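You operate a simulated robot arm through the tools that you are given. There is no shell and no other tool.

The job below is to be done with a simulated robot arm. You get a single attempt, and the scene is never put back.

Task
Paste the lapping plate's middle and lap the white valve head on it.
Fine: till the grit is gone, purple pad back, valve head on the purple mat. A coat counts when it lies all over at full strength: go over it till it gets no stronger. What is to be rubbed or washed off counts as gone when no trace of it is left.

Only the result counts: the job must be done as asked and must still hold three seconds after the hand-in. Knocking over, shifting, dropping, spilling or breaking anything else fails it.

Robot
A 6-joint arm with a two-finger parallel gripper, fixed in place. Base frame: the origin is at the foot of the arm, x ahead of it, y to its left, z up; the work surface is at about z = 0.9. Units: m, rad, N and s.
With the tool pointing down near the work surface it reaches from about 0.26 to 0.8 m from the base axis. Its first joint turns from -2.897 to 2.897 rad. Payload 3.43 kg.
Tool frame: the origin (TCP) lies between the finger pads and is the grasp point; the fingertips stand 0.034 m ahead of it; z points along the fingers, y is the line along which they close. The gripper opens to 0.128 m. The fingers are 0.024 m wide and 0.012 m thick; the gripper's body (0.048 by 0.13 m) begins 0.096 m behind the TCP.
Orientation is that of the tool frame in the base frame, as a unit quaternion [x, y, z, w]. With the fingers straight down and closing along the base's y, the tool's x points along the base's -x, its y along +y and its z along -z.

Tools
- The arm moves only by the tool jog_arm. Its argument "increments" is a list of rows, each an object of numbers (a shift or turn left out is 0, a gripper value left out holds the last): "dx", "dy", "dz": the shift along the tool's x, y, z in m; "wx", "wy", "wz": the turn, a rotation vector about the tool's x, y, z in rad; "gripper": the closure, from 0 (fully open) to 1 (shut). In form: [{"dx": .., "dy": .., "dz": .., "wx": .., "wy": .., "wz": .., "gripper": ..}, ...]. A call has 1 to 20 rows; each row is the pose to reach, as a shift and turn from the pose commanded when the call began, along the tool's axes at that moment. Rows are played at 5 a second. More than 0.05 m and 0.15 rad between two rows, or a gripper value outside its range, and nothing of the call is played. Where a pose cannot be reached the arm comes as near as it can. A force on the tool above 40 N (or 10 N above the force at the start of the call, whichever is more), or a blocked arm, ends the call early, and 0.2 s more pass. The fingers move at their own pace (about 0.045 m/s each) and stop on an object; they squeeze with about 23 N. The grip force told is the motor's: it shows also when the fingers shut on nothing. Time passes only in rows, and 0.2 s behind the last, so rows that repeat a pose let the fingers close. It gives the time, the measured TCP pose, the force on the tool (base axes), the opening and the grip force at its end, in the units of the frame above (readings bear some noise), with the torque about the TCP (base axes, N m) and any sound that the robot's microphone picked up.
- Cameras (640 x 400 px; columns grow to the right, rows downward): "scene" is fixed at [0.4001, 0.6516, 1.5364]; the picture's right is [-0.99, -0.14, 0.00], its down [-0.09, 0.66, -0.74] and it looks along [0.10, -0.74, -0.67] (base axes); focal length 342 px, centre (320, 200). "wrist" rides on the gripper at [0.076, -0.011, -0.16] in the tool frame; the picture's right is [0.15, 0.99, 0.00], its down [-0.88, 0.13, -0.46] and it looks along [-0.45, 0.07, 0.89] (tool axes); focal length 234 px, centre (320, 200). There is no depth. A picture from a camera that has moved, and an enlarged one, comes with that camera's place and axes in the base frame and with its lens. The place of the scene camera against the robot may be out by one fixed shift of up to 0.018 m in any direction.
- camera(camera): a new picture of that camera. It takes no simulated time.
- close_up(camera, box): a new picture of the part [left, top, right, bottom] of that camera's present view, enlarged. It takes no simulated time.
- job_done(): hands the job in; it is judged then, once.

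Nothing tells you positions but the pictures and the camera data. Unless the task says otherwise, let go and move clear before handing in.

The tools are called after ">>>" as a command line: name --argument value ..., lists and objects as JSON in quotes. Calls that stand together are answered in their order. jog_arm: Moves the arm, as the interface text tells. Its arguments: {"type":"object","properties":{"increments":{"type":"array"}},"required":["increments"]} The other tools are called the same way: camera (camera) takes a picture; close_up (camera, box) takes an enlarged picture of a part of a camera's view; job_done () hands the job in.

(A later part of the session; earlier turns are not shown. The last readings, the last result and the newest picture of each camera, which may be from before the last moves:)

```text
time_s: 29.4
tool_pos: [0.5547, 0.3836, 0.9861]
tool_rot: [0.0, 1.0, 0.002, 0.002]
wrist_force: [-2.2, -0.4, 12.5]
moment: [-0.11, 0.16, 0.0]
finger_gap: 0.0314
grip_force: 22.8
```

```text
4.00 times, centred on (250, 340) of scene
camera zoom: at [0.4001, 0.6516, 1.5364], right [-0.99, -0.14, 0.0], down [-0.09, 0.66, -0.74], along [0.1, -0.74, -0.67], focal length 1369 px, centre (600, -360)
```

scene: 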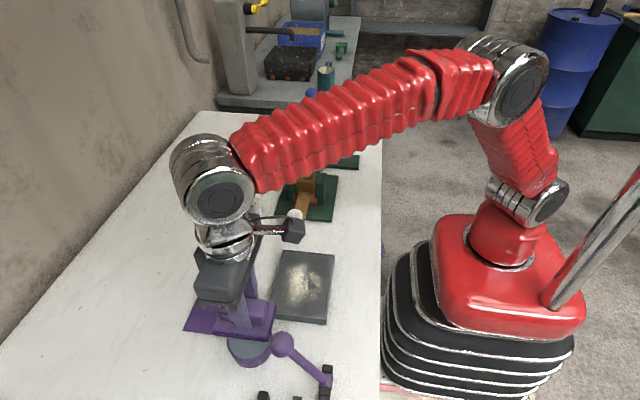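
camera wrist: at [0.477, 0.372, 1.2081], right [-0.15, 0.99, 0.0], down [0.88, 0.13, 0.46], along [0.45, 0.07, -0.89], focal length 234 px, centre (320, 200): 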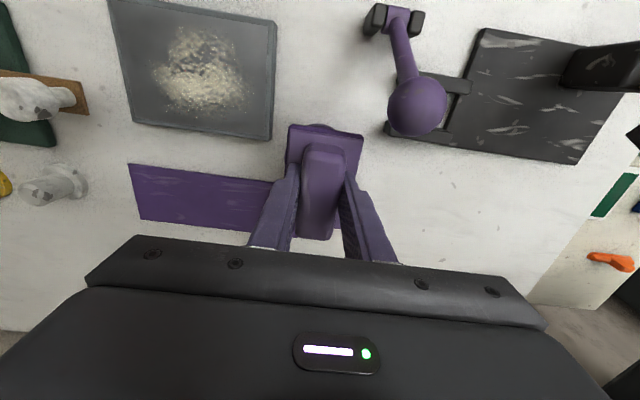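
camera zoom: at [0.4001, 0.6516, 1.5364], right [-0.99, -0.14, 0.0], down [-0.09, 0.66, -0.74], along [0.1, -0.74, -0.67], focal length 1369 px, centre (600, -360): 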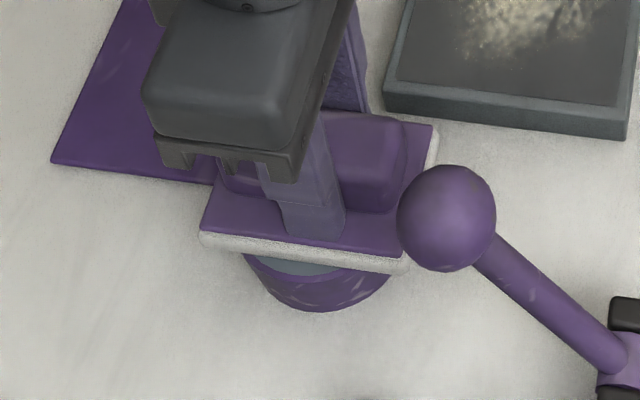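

On contact the pad's felt turned pale — it has taken up paste. I lift it gently and carry it over the plate's centre at about (0.491, 0.241).

>>> jog_arm --increments '[{"dz": -0.005}, {"dz": -0.015}, {"dz": -0.03}, {"dz": -0.045}, {"dx": 0.005, "dy": -0.01, "dz": -0.05}, {"dx": 0.02, "dy": -0.035, "dz": -0.05}, {"dx": 0.035, "dy": -0.065, "dz": -0.05}, {"dx": 0.05, "dy": -0.1, "dz": -0.05}, {"dx": 0.06, "dy": -0.13, "dz": -0.05}, {"dx": 0.0647, "dy": -0.141, "dz": -0.04}, {"dx": 0.0647, "dy": -0.141, "dz": -0.02}, {"dx": 0.0647, "dy": -0.141, "dz": -0.005}, {"dx": 0.0647, "dy": -0.141, "dz": 0.005}, {"dx": 0.0647, "dy": -0.141, "dz": 0.005}]'

>>> camera --camera "wrist"

>>> close_up --camera "scene" --box '[220, 230, 380, 380]'

```text
time_s: 32.4
tool_pos: [0.4901, 0.2414, 0.9801]
tool_rot: [0.001, 1.0, 0.0, 0.001]
wrist_force: [0.2, 0.0, -0.9]
moment: [-0.01, 0.03, 0.01]
finger_gap: 0.0312
grip_force: 23.0
```

```text
taken
camera wrist: at [0.4127, 0.2298, 1.14], right [-0.15, 0.99, 0.0], down [0.88, 0.13, 0.46], along [0.45, 0.07, -0.89], focal length 234 px, centre (320, 200)
```

wrist: 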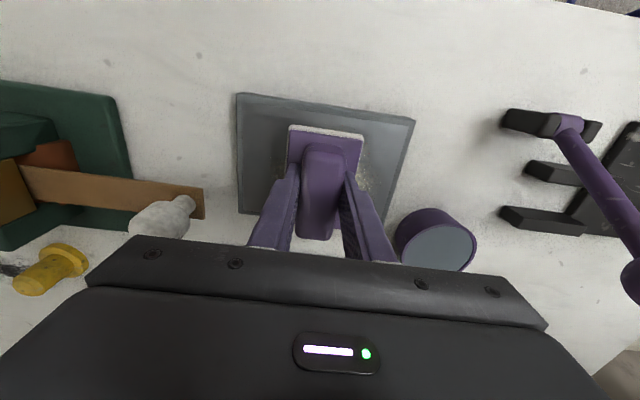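

```text
2.67 times, centred on (300, 305) of scene
camera zoom: at [0.4001, 0.6516, 1.5364], right [-0.99, -0.14, 0.0], down [-0.09, 0.66, -0.74], along [0.1, -0.74, -0.67], focal length 913 px, centre (373, -80)
```

zoom: 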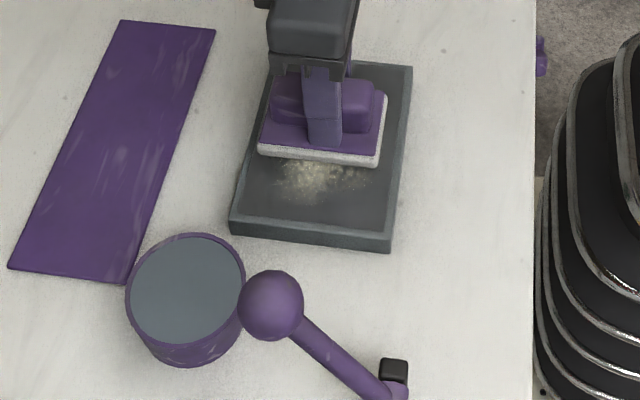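

The pad hovers over the plate centre. I'll lower in 1 mm steps to feel the plate's surface.

>>> jog_arm --increments '[{"dz": 0.001}, {"dz": 0.002}, {"dz": 0.003}, {"dz": 0.004}, {"dz": 0.005}, {"dz": 0.005}]'

```text
time_s: 33.8
tool_pos: [0.4904, 0.2422, 0.9745]
tool_rot: [0.002, 1.0, 0.0, 0.001]
wrist_force: [0.6, -0.5, -0.4]
moment: [0.02, 0.02, 0.02]
finger_gap: 0.0315
grip_force: 23.3
```

>>> jog_arm --increments '[{"dz": 0.001}, {"dz": 0.002}, {"dz": 0.003}, {"dz": 0.003}]'

```text
time_s: 34.8
tool_pos: [0.4904, 0.2413, 0.9723]
tool_rot: [0.0, 1.0, 0.0, 0.001]
wrist_force: [0.1, 0.0, -0.3]
moment: [0.0, -0.01, -0.01]
finger_gap: 0.0317
grip_force: 22.7
```

>>> jog_arm --increments '[{"dz": 0.001}, {"dz": 0.002}, {"dz": 0.003}, {"dz": 0.003}]'

```text
time_s: 35.8
tool_pos: [0.4906, 0.2418, 0.9684]
tool_rot: [0.0, 1.0, 0.001, 0.0]
wrist_force: [-0.3, 0.0, -0.2]
moment: [-0.02, 0.02, 0.01]
finger_gap: 0.0315
grip_force: 23.3
```

>>> jog_arm --increments '[{"dz": 0.001}, {"dz": 0.002}, {"dz": 0.0025}, {"dz": 0.0025}]'

```text
time_s: 36.8
tool_pos: [0.491, 0.243, 0.9681]
tool_rot: [0.002, 1.0, 0.0, 0.002]
wrist_force: [-5.6, -12.9, 34.5]
moment: [-0.53, 0.54, 0.02]
finger_gap: 0.0317
grip_force: 23.1
```

Contact is firm (34 N), so I back off slightly and make the first spreading strokes along y.

>>> jog_arm --increments '[{"dz": -0.001}, {"dz": -0.001, "dy": -0.015}, {"dz": -0.001, "dy": -0.03}, {"dz": -0.001, "dy": -0.046}, {"dz": -0.001, "dy": -0.03}, {"dz": -0.001, "dy": -0.015}, {"dz": -0.001, "dy": 0.0}, {"dz": -0.001, "dy": 0.015}, {"dz": -0.001, "dy": 0.03}, {"dz": -0.001, "dy": 0.044}, {"dz": -0.001, "dy": 0.03}, {"dz": -0.001, "dy": 0.015}, {"dz": -0.001, "dy": 0.0}]'

>>> camera --camera "wrist"

>>> close_up --camera "scene" --box '[240, 230, 360, 340]'

```text
time_s: 39.6
tool_pos: [0.4894, 0.2425, 0.9677]
tool_rot: [0.001, 1.0, 0.001, 0.003]
wrist_force: [-0.6, 14.8, 31.1]
moment: [0.31, 0.11, -0.12]
finger_gap: 0.0312
grip_force: 22.7
```

```text
taken
camera wrist: at [0.4121, 0.231, 1.1282], right [-0.15, 0.99, 0.0], down [0.88, 0.13, 0.46], along [0.46, 0.07, -0.89], focal length 234 px, centre (320, 200)
```

wrist: 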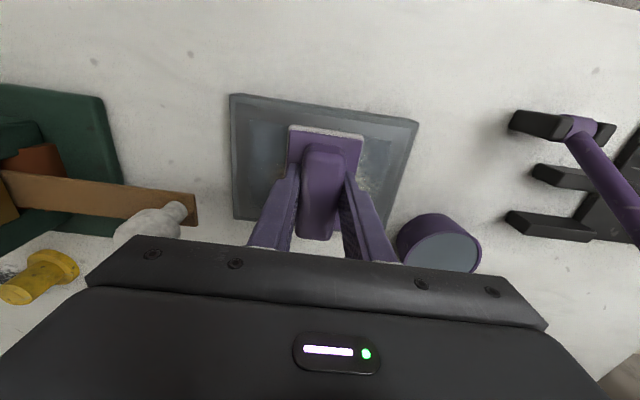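

```text
3.64 times, centred on (300, 285) of scene
camera zoom: at [0.4001, 0.6516, 1.5364], right [-0.99, -0.14, 0.0], down [-0.09, 0.66, -0.74], along [0.1, -0.74, -0.67], focal length 1244 px, centre (393, -109)
```

zoom: 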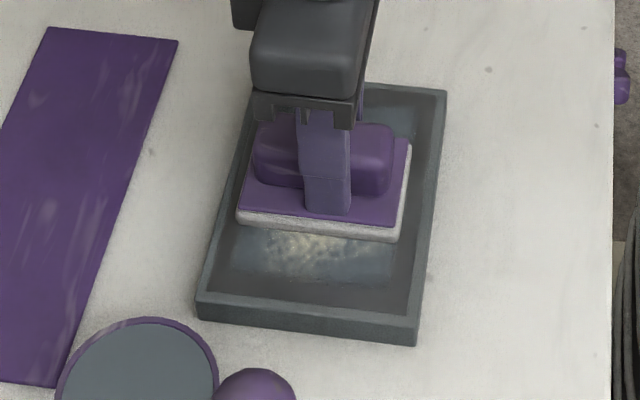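

A bluish, paler film is starting to form on the plate. I continue spreading with overlapping strokes and slightly less pressure.

>>> jog_arm --increments '[{"dz": -0.0004, "dx": 0.008, "dy": -0.01}, {"dz": -0.0004, "dx": 0.008, "dy": -0.03}, {"dz": -0.0004, "dx": 0.008, "dy": -0.046}, {"dz": -0.0004, "dx": 0.008, "dy": -0.03}, {"dz": -0.0004, "dx": 0.008, "dy": -0.01}, {"dz": -0.0004, "dx": 0.008, "dy": 0.01}, {"dz": -0.0004, "dx": 0.008, "dy": 0.03}, {"dz": -0.0004, "dx": 0.008, "dy": 0.046}, {"dz": -0.0004, "dx": 0.0, "dy": 0.046}, {"dz": -0.0004, "dx": -0.01, "dy": 0.046}, {"dz": -0.0004, "dx": -0.01, "dy": 0.03}, {"dz": -0.0004, "dx": -0.01, "dy": 0.01}, {"dz": -0.0004, "dx": -0.01, "dy": -0.01}, {"dz": -0.0004, "dx": -0.01, "dy": -0.03}, {"dz": -0.0004, "dx": -0.01, "dy": -0.046}, {"dz": -0.0004, "dx": 0.0, "dy": -0.046}, {"dz": -0.0004, "dx": 0.0, "dy": -0.03}, {"dz": -0.0004, "dx": 0.0, "dy": -0.01}, {"dz": -0.0004, "dx": 0.0, "dy": 0.0}]'

>>> close_up --camera "wrist" --box '[220, 80, 440, 240]'

>>> close_up --camera "scene" --box '[240, 230, 360, 340]'

```text
time_s: 43.6
tool_pos: [0.4889, 0.2419, 0.9683]
tool_rot: [0.001, 1.0, 0.0, 0.001]
wrist_force: [-0.5, -12.1, 25.8]
moment: [-0.5, -0.23, -0.01]
finger_gap: 0.0313
grip_force: 23.1
```

```text
2.50 times, centred on (330, 160) of wrist
camera zoom: at [0.4116, 0.2303, 1.1284], right [-0.15, 0.99, 0.0], down [0.88, 0.13, 0.46], along [0.45, 0.07, -0.89], focal length 585 px, centre (295, 300)
```

zoom: 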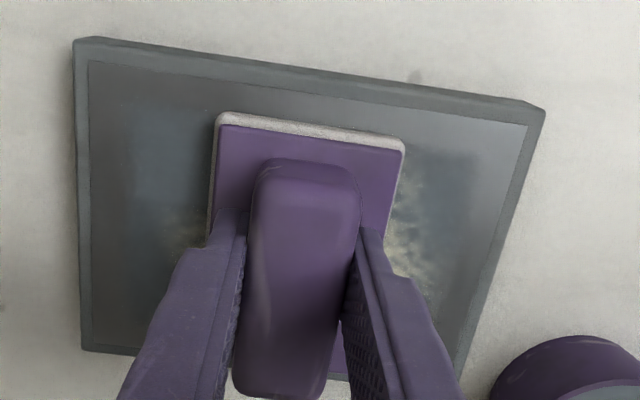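

```text
3.64 times, centred on (300, 285) of scene
camera zoom: at [0.4001, 0.6516, 1.5364], right [-0.99, -0.14, 0.0], down [-0.09, 0.66, -0.74], along [0.1, -0.74, -0.67], focal length 1244 px, centre (393, -109)
```

zoom: 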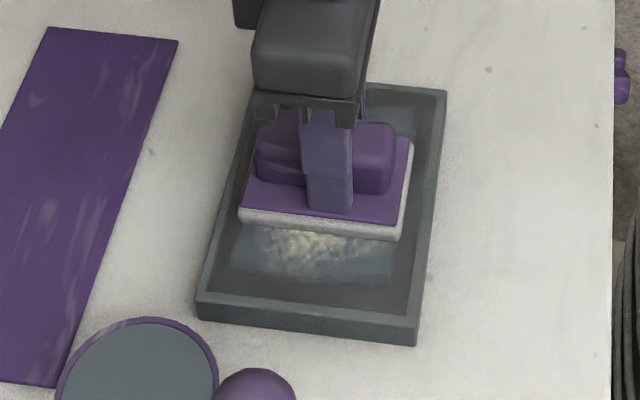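

The coat appears to take within a rectangular middle zone. I'll do another round of strokes, then lift to see the whole zone.

>>> jog_arm --increments '[{"dx": 0.008, "dy": 0.02}, {"dx": 0.008, "dy": 0.046}, {"dx": 0.008, "dy": 0.025}, {"dx": 0.008, "dy": 0.0}, {"dx": 0.008, "dy": -0.025}, {"dx": 0.008, "dy": -0.048}, {"dx": 0.0, "dy": -0.048}, {"dx": -0.01, "dy": -0.048}, {"dx": -0.01, "dy": -0.025}, {"dx": -0.01, "dy": 0.0}, {"dx": -0.01, "dy": 0.025}, {"dx": -0.01, "dy": 0.046}, {"dx": 0.0, "dy": 0.046}, {"dx": 0.0, "dy": 0.025}, {"dx": 0.0, "dy": 0.0}, {"dx": 0.0, "dy": -0.025}, {"dx": 0.0, "dy": -0.048}, {"dx": 0.0, "dy": -0.025}, {"dx": 0.0, "dy": 0.0}, {"dx": 0.0, "dy": 0.0}]'

>>> jog_arm --increments '[{"dz": -0.003}, {"dz": -0.01}, {"dz": -0.03}, {"dz": -0.06}, {"dz": -0.09}, {"dz": -0.09, "dx": 0.03}, {"dz": -0.09, "dx": 0.06}, {"dz": -0.09, "dx": 0.09}, {"dz": -0.09, "dx": 0.11}, {"dz": -0.09, "dx": 0.11}]'

>>> camera --camera "wrist"

>>> close_up --camera "scene" --box '[240, 230, 360, 340]'

```text
time_s: 47.8
tool_pos: [0.4894, 0.2421, 0.9668]
tool_rot: [0.001, 1.0, 0.0, 0.001]
wrist_force: [-0.1, -2.1, 5.3]
moment: [-0.16, -0.09, -0.02]
finger_gap: 0.0314
grip_force: 23.2
```

```text
time_s: 50.0
tool_pos: [0.3806, 0.2422, 1.0577]
tool_rot: [0.001, 1.0, 0.0, 0.002]
wrist_force: [-0.3, 1.3, -2.2]
moment: [0.0, -0.01, 0.0]
finger_gap: 0.0312
grip_force: 22.9
```

```text
taken
camera wrist: at [0.303, 0.2301, 1.218], right [-0.15, 0.99, 0.0], down [0.88, 0.13, 0.46], along [0.45, 0.07, -0.89], focal length 234 px, centre (320, 200)
```

wrist: 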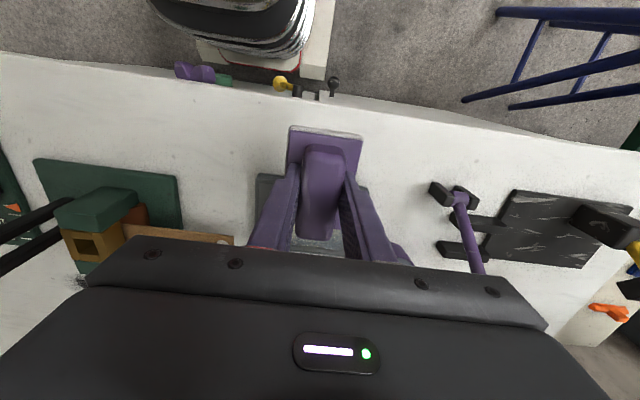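

```text
3.64 times, centred on (300, 285) of scene
camera zoom: at [0.4001, 0.6516, 1.5364], right [-0.99, -0.14, 0.0], down [-0.09, 0.66, -0.74], along [0.1, -0.74, -0.67], focal length 1244 px, centre (393, -109)
```

zoom: 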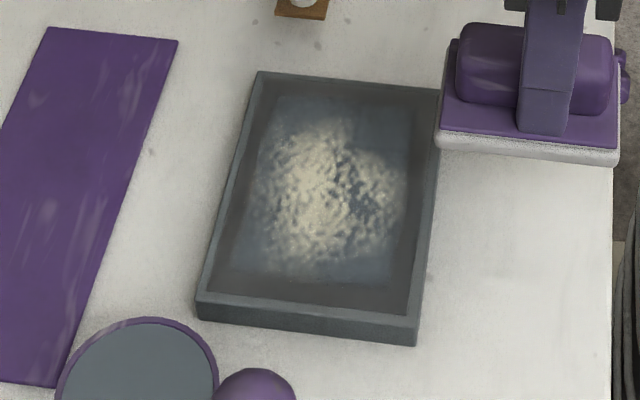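

The pad is lifted away, and the coated middle shows as a bluish rectangle about 0.086 × 0.126 m centred at (0.49, 0.241), with the cream grit still on it. I'll zoom in for a colour reference.

>>> close_up --camera "scene" --box '[262, 245, 342, 325]'

>>> close_up --camera "scene" --box '[350, 225, 400, 280]'

```text
5.00 times, centred on (302, 285) of scene
camera zoom: at [0.4001, 0.6516, 1.5364], right [-0.99, -0.14, 0.0], down [-0.09, 0.66, -0.74], along [0.1, -0.74, -0.67], focal length 1711 px, centre (410, -225)
```

zoom: 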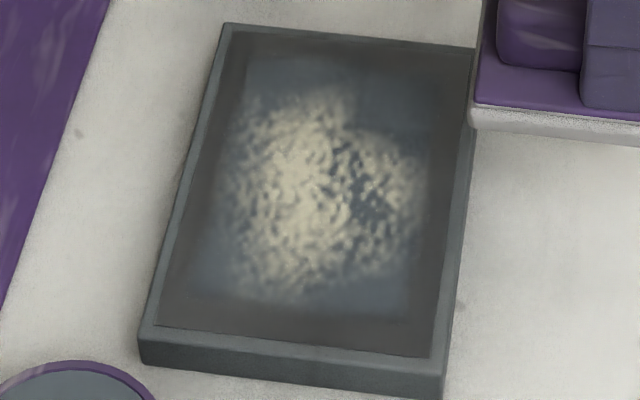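

```text
7.27 times, centred on (375, 252) of scene
camera zoom: at [0.4001, 0.6516, 1.5364], right [-0.99, -0.14, 0.0], down [-0.09, 0.66, -0.74], along [0.1, -0.74, -0.67], focal length 2489 px, centre (-80, -182)
```

zoom: 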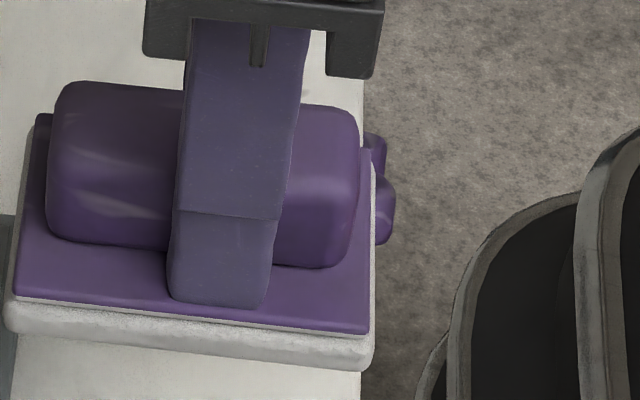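

The film is still faint, so I'll return and go over it more. I bring the pad back over the centre and re-establish contact.

>>> jog_arm --increments '[{"dx": -0.03}, {"dx": -0.06}, {"dx": -0.09}, {"dx": -0.11}, {"dx": -0.11, "dz": 0.04}, {"dx": -0.11, "dz": 0.07}, {"dx": -0.11, "dz": 0.085}, {"dx": -0.11, "dz": 0.089}, {"dx": -0.11, "dz": 0.0905}, {"dx": -0.11, "dz": 0.0905}]'

```text
time_s: 52.2
tool_pos: [0.492, 0.2417, 0.968]
tool_rot: [0.0, 1.0, 0.001, 0.003]
wrist_force: [0.0, -2.9, 17.8]
moment: [-0.32, 0.68, 0.09]
finger_gap: 0.0314
grip_force: 23.3
```

>>> jog_arm --increments '[{"dx": 0.008, "dy": 0.02}, {"dx": 0.008, "dy": 0.044}, {"dx": 0.008, "dy": 0.025}, {"dx": 0.008, "dy": 0.0}, {"dx": 0.008, "dy": -0.025}, {"dx": 0.008, "dy": -0.046}, {"dx": 0.0, "dy": -0.046}, {"dx": -0.008, "dy": -0.046}, {"dx": -0.008, "dy": -0.025}, {"dx": -0.008, "dy": 0.0}, {"dx": -0.008, "dy": 0.025}, {"dx": -0.008, "dy": 0.044}, {"dx": 0.0, "dy": 0.044}, {"dx": 0.0, "dy": 0.025}, {"dx": 0.0, "dy": 0.0}, {"dx": 0.0, "dy": -0.025}, {"dx": 0.0, "dy": -0.046}, {"dx": 0.0, "dy": -0.025}, {"dx": 0.0, "dy": 0.0}, {"dx": 0.0, "dy": 0.0}]'

>>> jog_arm --increments '[{"dx": 0.008, "dy": 0.02}, {"dx": 0.008, "dy": 0.044}, {"dx": 0.008, "dy": 0.025}, {"dx": 0.008, "dy": 0.0}, {"dx": 0.008, "dy": -0.025}, {"dx": 0.008, "dy": -0.046}, {"dx": 0.0, "dy": -0.046}, {"dx": -0.008, "dy": -0.046}, {"dx": -0.008, "dy": -0.025}, {"dx": -0.008, "dy": 0.0}, {"dx": -0.008, "dy": 0.025}, {"dx": -0.008, "dy": 0.044}, {"dx": 0.0, "dy": 0.044}, {"dx": 0.0, "dy": 0.025}, {"dx": 0.0, "dy": 0.0}, {"dx": 0.0, "dy": -0.025}, {"dx": 0.0, "dy": -0.046}, {"dx": 0.0, "dy": -0.025}, {"dx": 0.0, "dy": 0.0}, {"dx": 0.0, "dy": 0.0}]'

>>> close_up --camera "scene" --box '[262, 245, 342, 325]'

>>> close_up --camera "wrist" --box '[220, 80, 440, 240]'

```text
time_s: 54.5
tool_pos: [0.4993, 0.2578, 0.9677]
tool_rot: [0.0, 1.0, 0.002, 0.002]
wrist_force: [1.3, -0.3, 1.1]
moment: [0.02, 0.05, 0.02]
finger_gap: 0.0313
grip_force: 22.6
stopped in row 11: the force on the tool passed its limit at 41 N (the readings are from after the stop); the commanded pose is now the measured one
```

```text
time_s: 58.8
tool_pos: [0.5006, 0.2593, 0.9676]
tool_rot: [-0.001, 1.0, 0.002, 0.002]
wrist_force: [0.4, -5.2, 9.8]
moment: [-0.3, 0.35, 0.13]
finger_gap: 0.0315
grip_force: 23.0
```

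```text
5.00 times, centred on (302, 285) of scene
camera zoom: at [0.4001, 0.6516, 1.5364], right [-0.99, -0.14, 0.0], down [-0.09, 0.66, -0.74], along [0.1, -0.74, -0.67], focal length 1711 px, centre (410, -225)
```

zoom: 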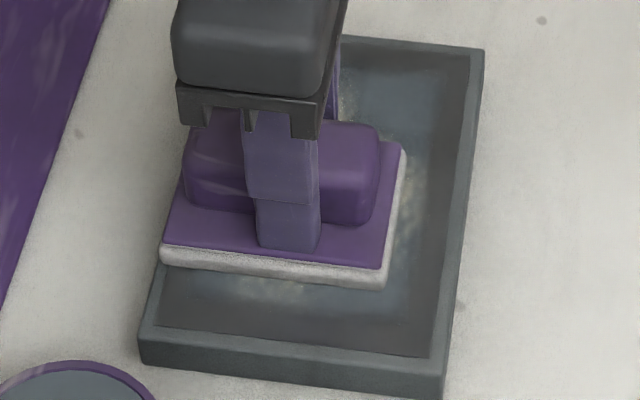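

```text
2.50 times, centred on (330, 160) of wrist
camera zoom: at [0.4219, 0.247, 1.1283], right [-0.15, 0.99, 0.0], down [0.88, 0.13, 0.46], along [0.46, 0.07, -0.89], focal length 585 px, centre (295, 300)
```

zoom: 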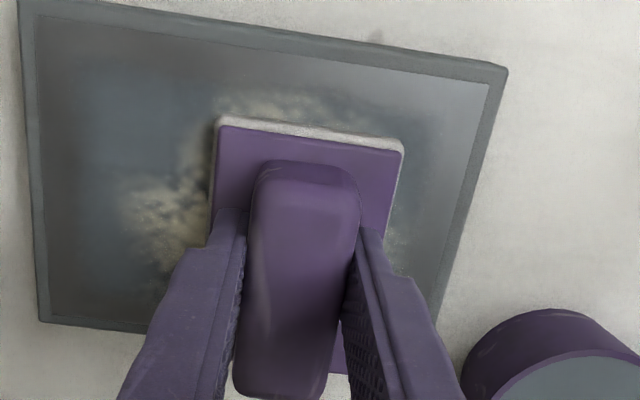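

One call stopped on the force limit and the following strokes ran off-centre but stayed on the plate. I'll recentre, use lighter pressure, and keep spreading one call at a time.

>>> jog_arm --increments '[{"dx": 0.005, "dy": -0.008}, {"dx": 0.0093, "dy": -0.0148}, {"dx": 0.0093, "dy": -0.035}, {"dx": 0.0093, "dy": -0.06}, {"dx": 0.0153, "dy": -0.06}, {"dx": 0.0153, "dy": -0.035}, {"dx": 0.0153, "dy": -0.01}, {"dx": 0.0153, "dy": 0.01}, {"dx": 0.0153, "dy": 0.03}, {"dx": 0.0033, "dy": 0.03}, {"dx": 0.0033, "dy": 0.01}, {"dx": 0.0033, "dy": -0.01}, {"dx": 0.0033, "dy": -0.035}, {"dx": 0.0033, "dy": -0.06}, {"dx": 0.0093, "dy": -0.06}, {"dx": 0.0093, "dy": -0.035}, {"dx": 0.0093, "dy": -0.01}, {"dx": 0.0093, "dy": 0.01}, {"dx": 0.0093, "dy": -0.0148}, {"dx": 0.0093, "dy": -0.0148}]'

```text
time_s: 63.0
tool_pos: [0.4898, 0.2445, 0.9687]
tool_rot: [0.0, 1.0, 0.001, 0.003]
wrist_force: [0.5, 5.2, 10.2]
moment: [0.01, 0.23, -0.13]
finger_gap: 0.0312
grip_force: 23.2
```

>>> jog_arm --increments '[{"dz": -0.003}, {"dz": -0.01}, {"dz": -0.03}, {"dz": -0.06}, {"dz": -0.09}, {"dz": -0.09, "dx": 0.03}, {"dz": -0.09, "dx": 0.06}, {"dz": -0.09, "dx": 0.09}, {"dz": -0.09, "dx": 0.11}, {"dz": -0.09, "dx": 0.11}]'

>>> close_up --camera "scene" --box '[262, 245, 342, 325]'

>>> camera --camera "scene"

```text
time_s: 65.2
tool_pos: [0.3804, 0.2448, 1.0556]
tool_rot: [0.0, 1.0, 0.001, 0.003]
wrist_force: [0.0, 0.3, -1.1]
moment: [0.02, 0.0, 0.04]
finger_gap: 0.0311
grip_force: 22.6
```

```text
5.00 times, centred on (302, 285) of scene
camera zoom: at [0.4001, 0.6516, 1.5364], right [-0.99, -0.14, 0.0], down [-0.09, 0.66, -0.74], along [0.1, -0.74, -0.67], focal length 1711 px, centre (410, -225)
```

zoom: 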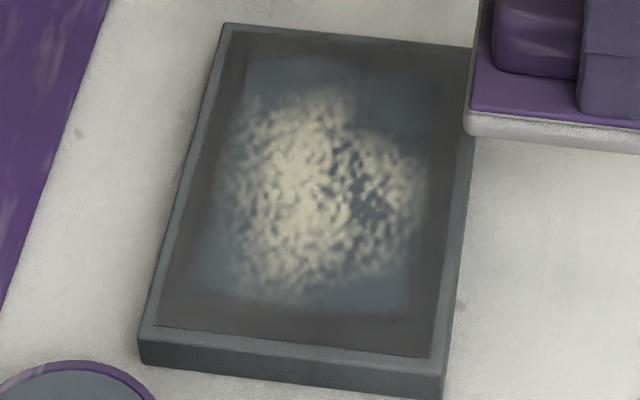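

```text
taken
```

scene: 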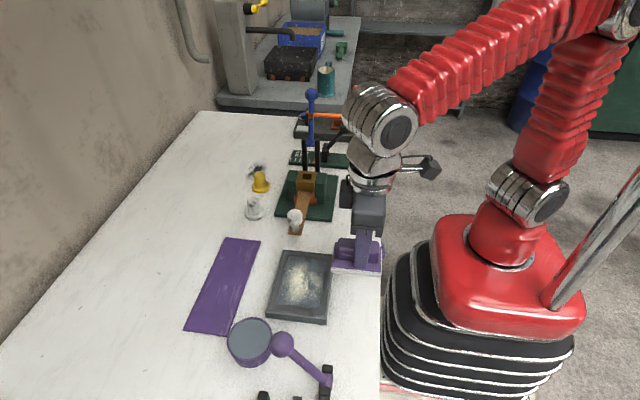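

The zone looks the same as before, so either it is at full strength or the pad has run dry. I'll recharge the pad in the pot and go over it again to see whether it gets stronger.

>>> jog_arm --increments '[{"dx": -0.03}, {"dx": -0.065}, {"dx": -0.1}, {"dx": -0.135}, {"dx": -0.165, "dy": 0.01}, {"dx": -0.1747, "dy": 0.04}, {"dx": -0.1747, "dy": 0.075}, {"dx": -0.1747, "dy": 0.11}, {"dx": -0.1747, "dy": 0.135}, {"dx": -0.1747, "dy": 0.141}, {"dx": -0.1747, "dy": 0.141, "dz": 0.03}, {"dx": -0.1747, "dy": 0.141, "dz": 0.055}, {"dx": -0.1747, "dy": 0.141, "dz": 0.066}, {"dx": -0.1747, "dy": 0.141, "dz": 0.069}, {"dx": -0.1747, "dy": 0.141, "dz": 0.07}, {"dx": -0.1747, "dy": 0.141, "dz": 0.07}]'

>>> close_up --camera "scene" --box '[180, 290, 320, 390]'

```text
time_s: 68.5
tool_pos: [0.5542, 0.384, 0.9872]
tool_rot: [0.0, 1.0, 0.002, 0.002]
wrist_force: [0.3, -1.0, -0.7]
moment: [-0.01, 0.0, 0.0]
finger_gap: 0.031
grip_force: 22.9
```

```text
4.00 times, centred on (250, 340) of scene
camera zoom: at [0.4001, 0.6516, 1.5364], right [-0.99, -0.14, 0.0], down [-0.09, 0.66, -0.74], along [0.1, -0.74, -0.67], focal length 1369 px, centre (600, -360)
```

zoom: 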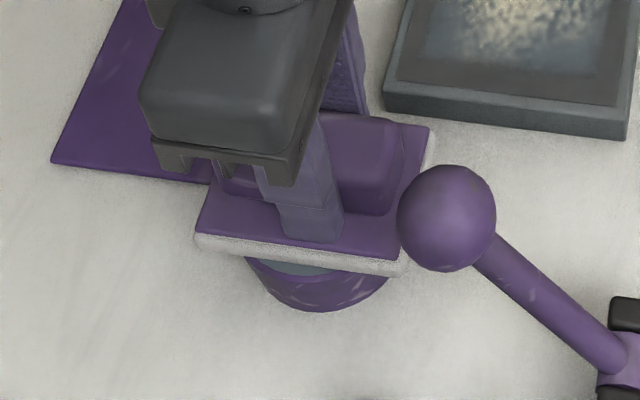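

>>> jog_arm --increments '[{"dz": 0.001}, {"dz": 0.002}, {"dz": 0.0025}, {"dz": 0.0025}]'

```text
time_s: 69.5
tool_pos: [0.5545, 0.3857, 0.9858]
tool_rot: [0.0, 1.0, 0.001, 0.002]
wrist_force: [-0.3, -1.4, 3.0]
moment: [-0.17, 0.14, 0.03]
finger_gap: 0.0312
grip_force: 23.5
```

>>> jog_arm --increments '[{"dz": 0.0004}, {"dz": 0.0008}, {"dz": 0.0008}, {"dz": 0.0008}]'

```text
time_s: 70.5
tool_pos: [0.5548, 0.3849, 0.9864]
tool_rot: [0.0, 1.0, 0.001, 0.004]
wrist_force: [-1.9, -0.1, 13.7]
moment: [-0.09, 0.36, 0.0]
finger_gap: 0.0314
grip_force: 23.2
```

The pad has pressed the paste again (≈14 N). Back to the plate for another round.

>>> jog_arm --increments '[{"dz": -0.005}, {"dz": -0.015}, {"dz": -0.03}, {"dz": -0.045}, {"dx": 0.005, "dy": -0.01, "dz": -0.05}, {"dx": 0.02, "dy": -0.035, "dz": -0.05}, {"dx": 0.035, "dy": -0.065, "dz": -0.05}, {"dx": 0.05, "dy": -0.1, "dz": -0.05}, {"dx": 0.06, "dy": -0.13, "dz": -0.05}, {"dx": 0.0647, "dy": -0.141, "dz": -0.035}, {"dx": 0.0647, "dy": -0.141, "dz": -0.01}, {"dx": 0.0647, "dy": -0.141, "dz": 0.008}, {"dx": 0.0647, "dy": -0.141, "dz": 0.014}, {"dx": 0.0647, "dy": -0.141, "dz": 0.016}, {"dx": 0.0647, "dy": -0.141, "dz": 0.0165}, {"dx": 0.0647, "dy": -0.141, "dz": 0.0165}]'

```text
time_s: 74.0
tool_pos: [0.4908, 0.2434, 0.9671]
tool_rot: [0.0, 1.0, 0.001, 0.002]
wrist_force: [-5.5, -4.7, 15.6]
moment: [-0.28, 0.39, 0.0]
finger_gap: 0.0314
grip_force: 22.9
```

>>> jog_arm --increments '[{"dx": 0.006, "dy": 0.02}, {"dx": 0.006, "dy": 0.042}, {"dx": 0.006, "dy": 0.025}, {"dx": 0.006, "dy": 0.0}, {"dx": 0.006, "dy": -0.025}, {"dx": 0.006, "dy": -0.044}, {"dx": 0.0, "dy": -0.044}, {"dx": -0.006, "dy": -0.044}, {"dx": -0.006, "dy": -0.025}, {"dx": -0.006, "dy": 0.0}, {"dx": -0.006, "dy": 0.025}, {"dx": -0.006, "dy": 0.042}, {"dx": 0.0, "dy": 0.042}, {"dx": 0.0, "dy": 0.025}, {"dx": 0.0, "dy": 0.0}, {"dx": 0.0, "dy": -0.025}, {"dx": 0.0, "dy": -0.044}, {"dx": 0.0, "dy": -0.025}, {"dx": 0.0, "dy": 0.0}, {"dx": 0.0, "dy": 0.0}]'

```text
time_s: 78.2
tool_pos: [0.4895, 0.2432, 0.9688]
tool_rot: [-0.001, 1.0, 0.001, 0.001]
wrist_force: [-0.4, -0.9, -0.5]
moment: [0.02, 0.04, -0.03]
finger_gap: 0.0314
grip_force: 22.7
```

Contact was lost near the end (the pad creeps up in the grip), so I lower slightly and repeat the round.

>>> jog_arm --increments '[{"dz": 0.0006}, {"dz": 0.0012}, {"dz": 0.0012}]'

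```text
time_s: 79.0
tool_pos: [0.4906, 0.2433, 0.9679]
tool_rot: [0.0, 1.0, 0.001, 0.003]
wrist_force: [-4.7, -1.9, 10.4]
moment: [-0.21, 0.34, -0.04]
finger_gap: 0.0312
grip_force: 23.1
```

>>> jog_arm --increments '[{"dx": 0.006, "dy": 0.02}, {"dx": 0.006, "dy": 0.042}, {"dx": 0.006, "dy": 0.025}, {"dx": 0.006, "dy": 0.0}, {"dx": 0.006, "dy": -0.025}, {"dx": 0.006, "dy": -0.044}, {"dx": 0.0, "dy": -0.044}, {"dx": -0.006, "dy": -0.044}, {"dx": -0.006, "dy": -0.025}, {"dx": -0.006, "dy": 0.0}, {"dx": -0.006, "dy": 0.025}, {"dx": -0.006, "dy": 0.042}, {"dx": 0.0, "dy": 0.042}, {"dx": 0.0, "dy": 0.025}, {"dx": 0.0, "dy": 0.0}, {"dx": 0.0, "dy": -0.025}, {"dx": 0.0, "dy": -0.044}, {"dx": 0.0, "dy": -0.025}, {"dx": 0.0, "dy": 0.0}, {"dx": 0.0, "dy": 0.0}]'

>>> jog_arm --increments '[{"dz": -0.003}, {"dz": -0.01}, {"dz": -0.03}, {"dz": -0.06}, {"dz": -0.09}, {"dz": -0.09, "dx": 0.03}, {"dz": -0.09, "dx": 0.06}, {"dz": -0.09, "dx": 0.09}, {"dz": -0.09, "dx": 0.11}, {"dz": -0.09, "dx": 0.11}]'

>>> close_up --camera "scene" --box '[262, 245, 342, 325]'

>>> close_up --camera "scene" --box '[240, 230, 400, 340]'

```text
time_s: 80.6
tool_pos: [0.4896, 0.2, 0.9671]
tool_rot: [-0.001, 1.0, 0.002, 0.003]
wrist_force: [0.2, -0.2, 1.4]
moment: [-0.05, -0.13, -0.01]
finger_gap: 0.0313
grip_force: 22.7
stopped in row 8: the force on the tool passed its limit at 42 N (the readings are from after the stop); the commanded pose is now the measured one
```

```text
time_s: 82.8
tool_pos: [0.3798, 0.2002, 1.0565]
tool_rot: [0.0, 1.0, 0.0, 0.002]
wrist_force: [0.0, -0.3, -1.0]
moment: [0.0, -0.02, 0.04]
finger_gap: 0.0313
grip_force: 22.8
```

```text
5.00 times, centred on (302, 285) of scene
camera zoom: at [0.4001, 0.6516, 1.5364], right [-0.99, -0.14, 0.0], down [-0.09, 0.66, -0.74], along [0.1, -0.74, -0.67], focal length 1711 px, centre (410, -225)
```

zoom: 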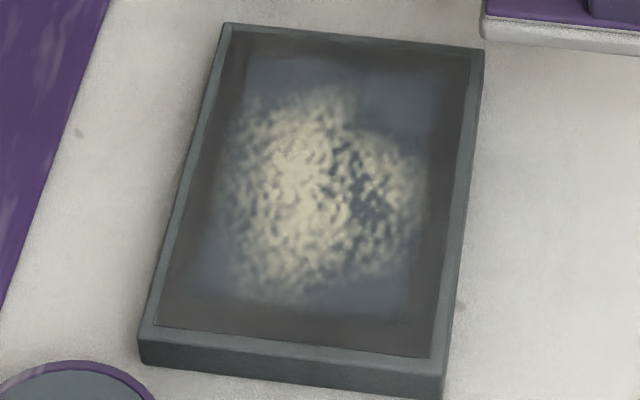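

```text
3.64 times, centred on (320, 285) of scene
camera zoom: at [0.4001, 0.6516, 1.5364], right [-0.99, -0.14, 0.0], down [-0.09, 0.66, -0.74], along [0.1, -0.74, -0.67], focal length 1244 px, centre (320, -109)
```

zoom: 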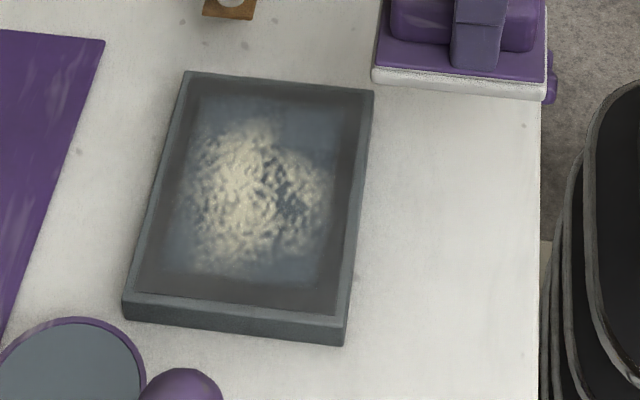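

The zone may be slightly stronger than before, but I can't be sure it has stopped changing. I'll recharge once more and do an even, full round including the zone's margins.

>>> jog_arm --increments '[{"dx": -0.035}, {"dx": -0.075}, {"dx": -0.115}, {"dx": -0.15, "dy": 0.015}, {"dx": -0.175, "dy": 0.045}, {"dx": -0.175, "dy": 0.085}, {"dx": -0.175, "dy": 0.125}, {"dx": -0.175, "dy": 0.16}, {"dx": -0.175, "dy": 0.18}, {"dx": -0.175, "dy": 0.184}, {"dx": -0.175, "dy": 0.184, "dz": 0.03}, {"dx": -0.175, "dy": 0.184, "dz": 0.055}, {"dx": -0.175, "dy": 0.184, "dz": 0.067}, {"dx": -0.175, "dy": 0.184, "dz": 0.07}, {"dx": -0.175, "dy": 0.184, "dz": 0.0715}, {"dx": -0.175, "dy": 0.184, "dz": 0.0725}, {"dx": -0.175, "dy": 0.184, "dz": 0.0725}]'

```text
time_s: 86.4
tool_pos: [0.5541, 0.3842, 0.986]
tool_rot: [0.0, 1.0, 0.001, 0.003]
wrist_force: [-0.3, 1.6, 4.8]
moment: [-0.03, 0.11, 0.0]
finger_gap: 0.0314
grip_force: 23.1
```

>>> jog_arm --increments '[{"dz": 0.0004}, {"dz": 0.0007}, {"dz": 0.0007}, {"dz": 0.0007}, {"dz": -0.005}, {"dz": -0.02}, {"dz": -0.04}, {"dx": 0.005, "dy": -0.01, "dz": -0.05}, {"dx": 0.02, "dy": -0.035, "dz": -0.05}, {"dx": 0.035, "dy": -0.065, "dz": -0.05}, {"dx": 0.05, "dy": -0.1, "dz": -0.05}, {"dx": 0.06, "dy": -0.13, "dz": -0.05}, {"dx": 0.0647, "dy": -0.141, "dz": -0.035}, {"dx": 0.0647, "dy": -0.141, "dz": -0.01}, {"dx": 0.0647, "dy": -0.141, "dz": 0.008}, {"dx": 0.0647, "dy": -0.141, "dz": 0.0145}, {"dx": 0.0647, "dy": -0.141, "dz": 0.0165}, {"dx": 0.0647, "dy": -0.141, "dz": 0.0175}, {"dx": 0.0647, "dy": -0.141, "dz": 0.0175}]'

```text
time_s: 90.4
tool_pos: [0.4905, 0.2415, 0.968]
tool_rot: [0.0, 1.0, 0.002, 0.001]
wrist_force: [-0.4, 0.2, -0.4]
moment: [0.01, 0.02, -0.05]
finger_gap: 0.0314
grip_force: 22.8
```

>>> jog_arm --increments '[{"dz": 0.0005}, {"dz": 0.001}, {"dz": 0.001}]'

```text
time_s: 91.2
tool_pos: [0.49, 0.2424, 0.9678]
tool_rot: [-0.001, 1.0, 0.001, 0.004]
wrist_force: [-1.9, -4.9, 20.4]
moment: [-0.3, 0.45, 0.02]
finger_gap: 0.0311
grip_force: 22.8
```

>>> jog_arm --increments '[{"dz": -0.0003, "dx": 0.003, "dy": 0.015}, {"dz": -0.0003, "dx": 0.006, "dy": 0.03}, {"dz": -0.0003, "dx": 0.006, "dy": 0.04}, {"dz": -0.0003, "dx": 0.006, "dy": 0.02}, {"dz": -0.0003, "dx": 0.006, "dy": 0.0}, {"dz": -0.0003, "dx": 0.006, "dy": -0.02}, {"dz": -0.0003, "dx": 0.006, "dy": -0.042}, {"dz": -0.0003, "dx": 0.0, "dy": -0.042}, {"dz": -0.0003, "dx": -0.006, "dy": -0.042}, {"dz": -0.0003, "dx": -0.006, "dy": -0.02}, {"dz": -0.0003, "dx": -0.006, "dy": 0.0}, {"dz": -0.0003, "dx": -0.006, "dy": 0.02}, {"dz": -0.0003, "dx": -0.006, "dy": 0.04}, {"dz": -0.0003, "dx": 0.0, "dy": 0.04}, {"dz": -0.0003, "dx": 0.0, "dy": 0.02}, {"dz": -0.0003, "dx": 0.0, "dy": 0.0}, {"dz": -0.0003, "dx": 0.0, "dy": -0.02}, {"dz": -0.0003, "dx": 0.0, "dy": -0.042}, {"dz": -0.0003, "dx": 0.0, "dy": -0.02}, {"dz": -0.0003, "dx": 0.0, "dy": 0.0}]'

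```text
time_s: 93.1
tool_pos: [0.4929, 0.1997, 0.968]
tool_rot: [-0.001, 1.0, 0.0, 0.002]
wrist_force: [1.2, 0.1, 2.7]
moment: [0.03, -0.2, 0.02]
finger_gap: 0.0314
grip_force: 22.7
stopped in row 9: the force on the tool passed its limit at 41 N (the readings are from after the stop); the commanded pose is now the measured one
```

>>> jog_arm --increments '[{"dx": -0.003, "dy": 0.003}, {"dx": -0.003, "dy": 0.023}, {"dx": -0.003, "dy": 0.043}, {"dx": -0.003, "dy": 0.063}, {"dx": -0.003, "dy": 0.081}, {"dx": 0.003, "dy": 0.081}, {"dx": 0.003, "dy": 0.063}, {"dx": 0.003, "dy": 0.043}, {"dx": 0.003, "dy": 0.023}, {"dx": 0.003, "dy": 0.003}, {"dx": 0.008, "dy": 0.003}, {"dx": 0.008, "dy": 0.023}, {"dx": 0.008, "dy": 0.043}, {"dx": 0.008, "dy": 0.063}, {"dx": 0.008, "dy": 0.081}, {"dx": 0.003, "dy": 0.063}, {"dx": 0.003, "dy": 0.043}, {"dx": 0.003, "dy": 0.043}]'

```text
time_s: 96.9
tool_pos: [0.4889, 0.2424, 0.9687]
tool_rot: [0.0, 1.0, -0.001, 0.0]
wrist_force: [0.0, 5.1, 8.0]
moment: [0.27, -0.07, 0.03]
finger_gap: 0.0312
grip_force: 23.1
```

>>> jog_arm --increments '[{"dx": 0.0, "dy": 0.02}, {"dx": 0.0, "dy": 0.038}, {"dx": -0.005, "dy": 0.038}, {"dx": -0.005, "dy": 0.02}, {"dx": -0.005, "dy": 0.0}, {"dx": -0.005, "dy": -0.02}, {"dx": -0.005, "dy": -0.04}, {"dx": 0.004, "dy": -0.038}, {"dx": 0.004, "dy": -0.02}, {"dx": 0.004, "dy": 0.0}, {"dx": 0.004, "dy": 0.02}, {"dx": 0.004, "dy": 0.038}, {"dx": 0.0, "dy": 0.02}, {"dx": 0.0, "dy": 0.0}, {"dx": 0.0, "dy": 0.0}]'

>>> jog_arm --increments '[{"dz": -0.003}, {"dz": -0.01}, {"dz": -0.03}, {"dz": -0.06}, {"dz": -0.09}, {"dz": -0.09, "dx": 0.03}, {"dz": -0.09, "dx": 0.06}, {"dz": -0.09, "dx": 0.09}, {"dz": -0.09, "dx": 0.11}, {"dz": -0.09, "dx": 0.11}]'

>>> close_up --camera "scene" --box '[262, 245, 342, 325]'

>>> close_up --camera "scene" --box '[340, 210, 410, 280]'

```text
time_s: 100.1
tool_pos: [0.4876, 0.2416, 0.9671]
tool_rot: [0.0, 1.0, 0.0, 0.001]
wrist_force: [-0.7, 0.2, -0.7]
moment: [-0.02, 0.0, 0.0]
finger_gap: 0.0313
grip_force: 23.2
```

```text
time_s: 102.3
tool_pos: [0.3782, 0.241, 1.0578]
tool_rot: [0.001, 1.0, -0.001, 0.001]
wrist_force: [0.5, -0.2, -0.9]
moment: [-0.02, 0.04, -0.01]
finger_gap: 0.0314
grip_force: 23.5
```

```text
5.00 times, centred on (302, 285) of scene
camera zoom: at [0.4001, 0.6516, 1.5364], right [-0.99, -0.14, 0.0], down [-0.09, 0.66, -0.74], along [0.1, -0.74, -0.67], focal length 1711 px, centre (410, -225)
```

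zoom: 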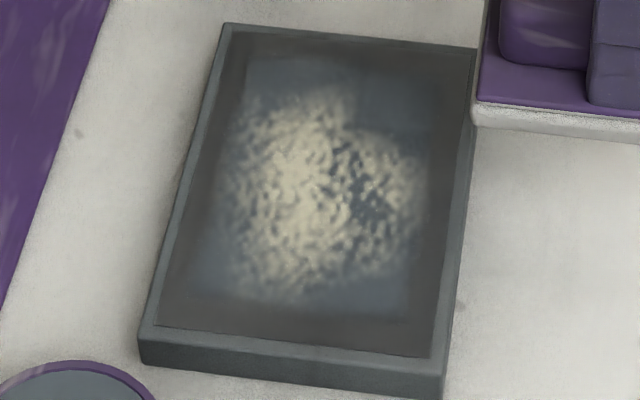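

```text
5.71 times, centred on (375, 245) of scene
camera zoom: at [0.4001, 0.6516, 1.5364], right [-0.99, -0.14, 0.0], down [-0.09, 0.66, -0.74], along [0.1, -0.74, -0.67], focal length 1956 px, centre (6, -57)
```

zoom: 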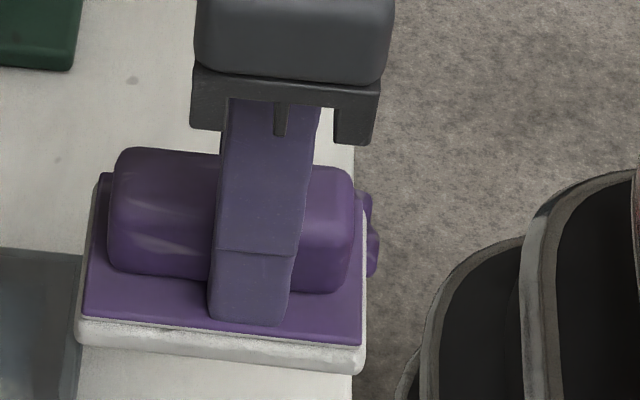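

The zone looks unchanged after a recharged round, so the coat is at full strength. Now I return the pad to its original place (TCP ≈ 0.4146, 0.1215).

>>> jog_arm --increments '[{"dx": -0.01, "dy": -0.035}, {"dx": -0.02, "dy": -0.07}, {"dx": -0.03, "dy": -0.1}, {"dx": -0.0361, "dy": -0.12}, {"dx": -0.0361, "dy": -0.12, "dz": 0.03}, {"dx": -0.0361, "dy": -0.12, "dz": 0.06}, {"dx": -0.0361, "dy": -0.12, "dz": 0.085}, {"dx": -0.0361, "dy": -0.12, "dz": 0.1}, {"dx": -0.0361, "dy": -0.12, "dz": 0.106}, {"dx": -0.0361, "dy": -0.12, "dz": 0.106}]'

>>> close_up --camera "scene" --box '[310, 210, 380, 270]'

```text
time_s: 104.5
tool_pos: [0.4157, 0.1216, 0.9519]
tool_rot: [0.0, 1.0, 0.0, 0.001]
wrist_force: [-0.1, 0.5, -1.2]
moment: [-0.01, 0.03, 0.01]
finger_gap: 0.0314
grip_force: 22.7
```

```text
6.67 times, centred on (345, 240) of scene
camera zoom: at [0.4001, 0.6516, 1.5364], right [-0.99, -0.14, 0.0], down [-0.09, 0.66, -0.74], along [0.1, -0.74, -0.67], focal length 2282 px, centre (153, -67)
```

zoom: 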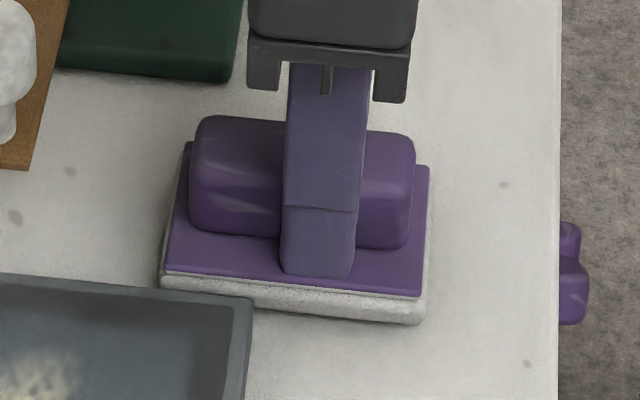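

The pad sits about 3 mm further along x in the grip than at the start, so I correct for that and lower the last few millimetres gently.

>>> jog_arm --increments '[{"dx": 0.003, "dz": 0.001}, {"dx": 0.003, "dz": 0.002}, {"dx": 0.003, "dz": 0.003}, {"dx": 0.003, "dz": 0.0035}, {"dx": 0.003, "dz": 0.0035}]'

```text
time_s: 105.7
tool_pos: [0.4105, 0.1224, 0.9478]
tool_rot: [0.0, 1.0, 0.0, 0.001]
wrist_force: [-0.2, 0.8, -1.0]
moment: [0.01, -0.02, 0.01]
finger_gap: 0.0313
grip_force: 23.2
```

>>> jog_arm --increments '[{"dz": 0.0005}, {"dz": 0.001}, {"dz": 0.0015}, {"dz": 0.0015}]'

```text
time_s: 106.7
tool_pos: [0.4116, 0.1231, 0.947]
tool_rot: [0.0, 1.0, 0.0, 0.001]
wrist_force: [-0.2, -0.2, -0.6]
moment: [0.0, 0.01, 0.01]
finger_gap: 0.0314
grip_force: 23.0
```

>>> jog_arm --increments '[{"dz": 0.0005}, {"dz": 0.001}, {"dz": 0.001}]'

>>> close_up --camera "scene" --box '[310, 210, 380, 270]'

```text
time_s: 107.5
tool_pos: [0.4117, 0.1221, 0.9464]
tool_rot: [0.0, 1.0, 0.0, 0.003]
wrist_force: [-1.9, 1.7, 5.4]
moment: [0.05, 0.26, -0.01]
finger_gap: 0.0313
grip_force: 22.6
```

```text
6.67 times, centred on (345, 240) of scene
camera zoom: at [0.4001, 0.6516, 1.5364], right [-0.99, -0.14, 0.0], down [-0.09, 0.66, -0.74], along [0.1, -0.74, -0.67], focal length 2282 px, centre (153, -67)
```

zoom: 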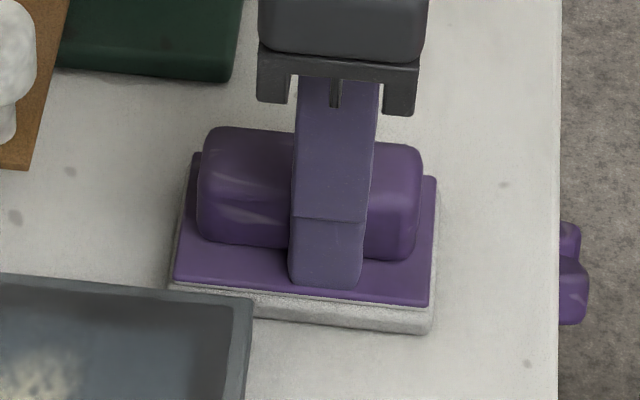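

The pad is down where it was (light 5 N contact). I open the fingers partway and rise clear.

>>> jog_arm --increments '[{"dz": -0.0003, "gripper": 0.62}, {"dz": -0.0003, "gripper": 0.62}, {"dz": -0.0003, "gripper": 0.62}, {"dz": -0.01, "gripper": 0.62}, {"dz": -0.03, "gripper": 0.62}, {"dz": -0.06, "gripper": 0.62}, {"dz": -0.1, "gripper": 0.62}, {"dz": -0.14, "gripper": 0.62}, {"dz": -0.18, "gripper": 0.62}, {"dz": -0.2, "gripper": 0.62}]'

>>> camera --camera "wrist"

>>> close_up --camera "scene" --box '[310, 210, 380, 270]'

```text
time_s: 109.7
tool_pos: [0.4115, 0.1222, 1.1443]
tool_rot: [0.0, 1.0, -0.001, 0.001]
wrist_force: [1.0, -0.2, 0.5]
moment: [0.0, 0.01, 0.0]
finger_gap: 0.0483
grip_force: 0.1
```

```text
taken
camera wrist: at [0.334, 0.1113, 1.3055], right [-0.15, 0.99, 0.0], down [0.88, 0.13, 0.46], along [0.45, 0.07, -0.89], focal length 234 px, centre (320, 200)
```

wrist: 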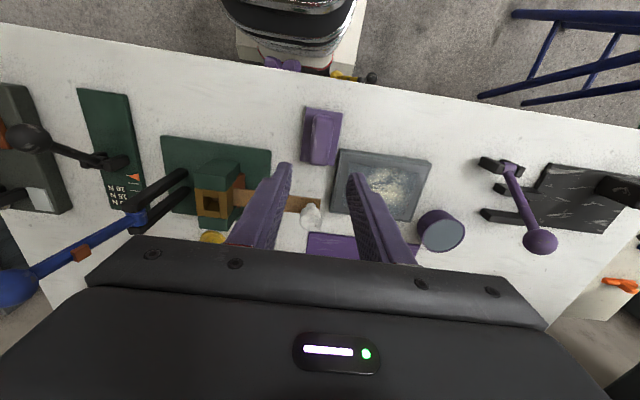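

```text
6.67 times, centred on (345, 240) of scene
camera zoom: at [0.4001, 0.6516, 1.5364], right [-0.99, -0.14, 0.0], down [-0.09, 0.66, -0.74], along [0.1, -0.74, -0.67], focal length 2282 px, centre (153, -67)
```

zoom: 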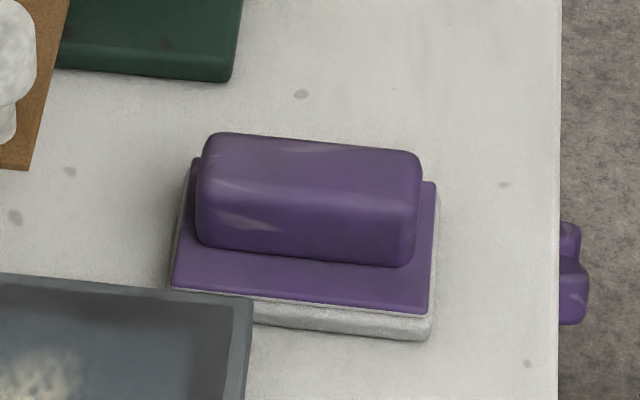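

The pad is back at its place. Next is the white flanged valve head at about (0.654, 0.040); I move above it at a safe height.

>>> jog_arm --increments '[{"dx": -0.03, "dy": -0.01}, {"dx": -0.07, "dy": -0.02}, {"dx": -0.11, "dy": -0.035}, {"dx": -0.15, "dy": -0.05}, {"dx": -0.19, "dy": -0.065}, {"dx": -0.22, "dy": -0.075}, {"dx": -0.2425, "dy": -0.082}, {"dx": -0.2425, "dy": -0.082, "dz": 0.03}, {"dx": -0.2425, "dy": -0.082, "dz": 0.06}, {"dx": -0.2425, "dy": -0.082, "dz": 0.08}, {"dx": -0.2425, "dy": -0.082, "dz": 0.08}]'

>>> camera --camera "wrist"

>>> close_up --camera "scene" --box '[200, 120, 340, 230]'

```text
time_s: 112.1
tool_pos: [0.655, 0.0418, 1.0657]
tool_rot: [0.0, 1.0, 0.0, 0.001]
wrist_force: [0.2, -0.3, -0.4]
moment: [0.04, 0.03, -0.01]
finger_gap: 0.0485
grip_force: 0.1
```

```text
taken
camera wrist: at [0.5771, 0.0297, 1.2261], right [-0.15, 0.99, 0.0], down [0.88, 0.13, 0.46], along [0.45, 0.07, -0.89], focal length 234 px, centre (320, 200)
```

wrist: 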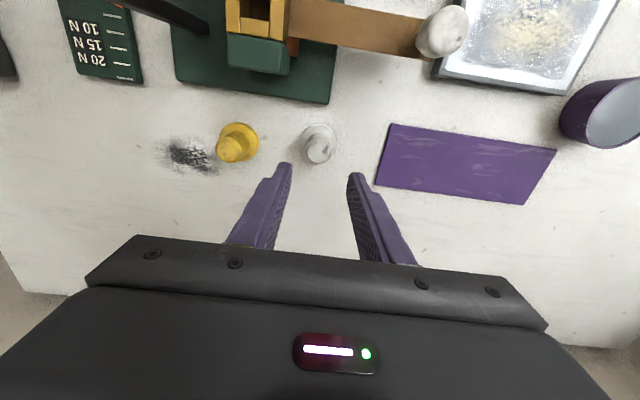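

```text
3.64 times, centred on (270, 175) of scene
camera zoom: at [0.4001, 0.6516, 1.5364], right [-0.99, -0.14, 0.0], down [-0.09, 0.66, -0.74], along [0.1, -0.74, -0.67], focal length 1244 px, centre (502, 291)
```

zoom: 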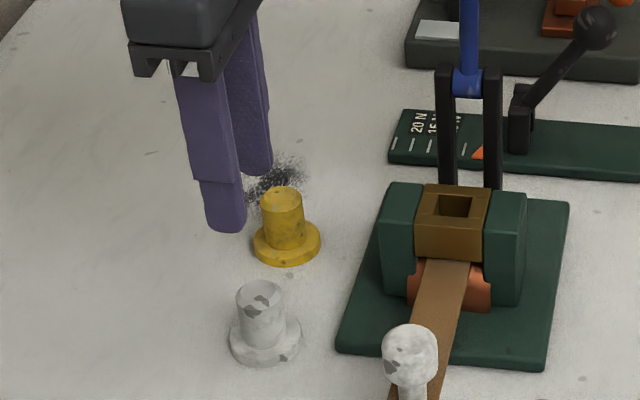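

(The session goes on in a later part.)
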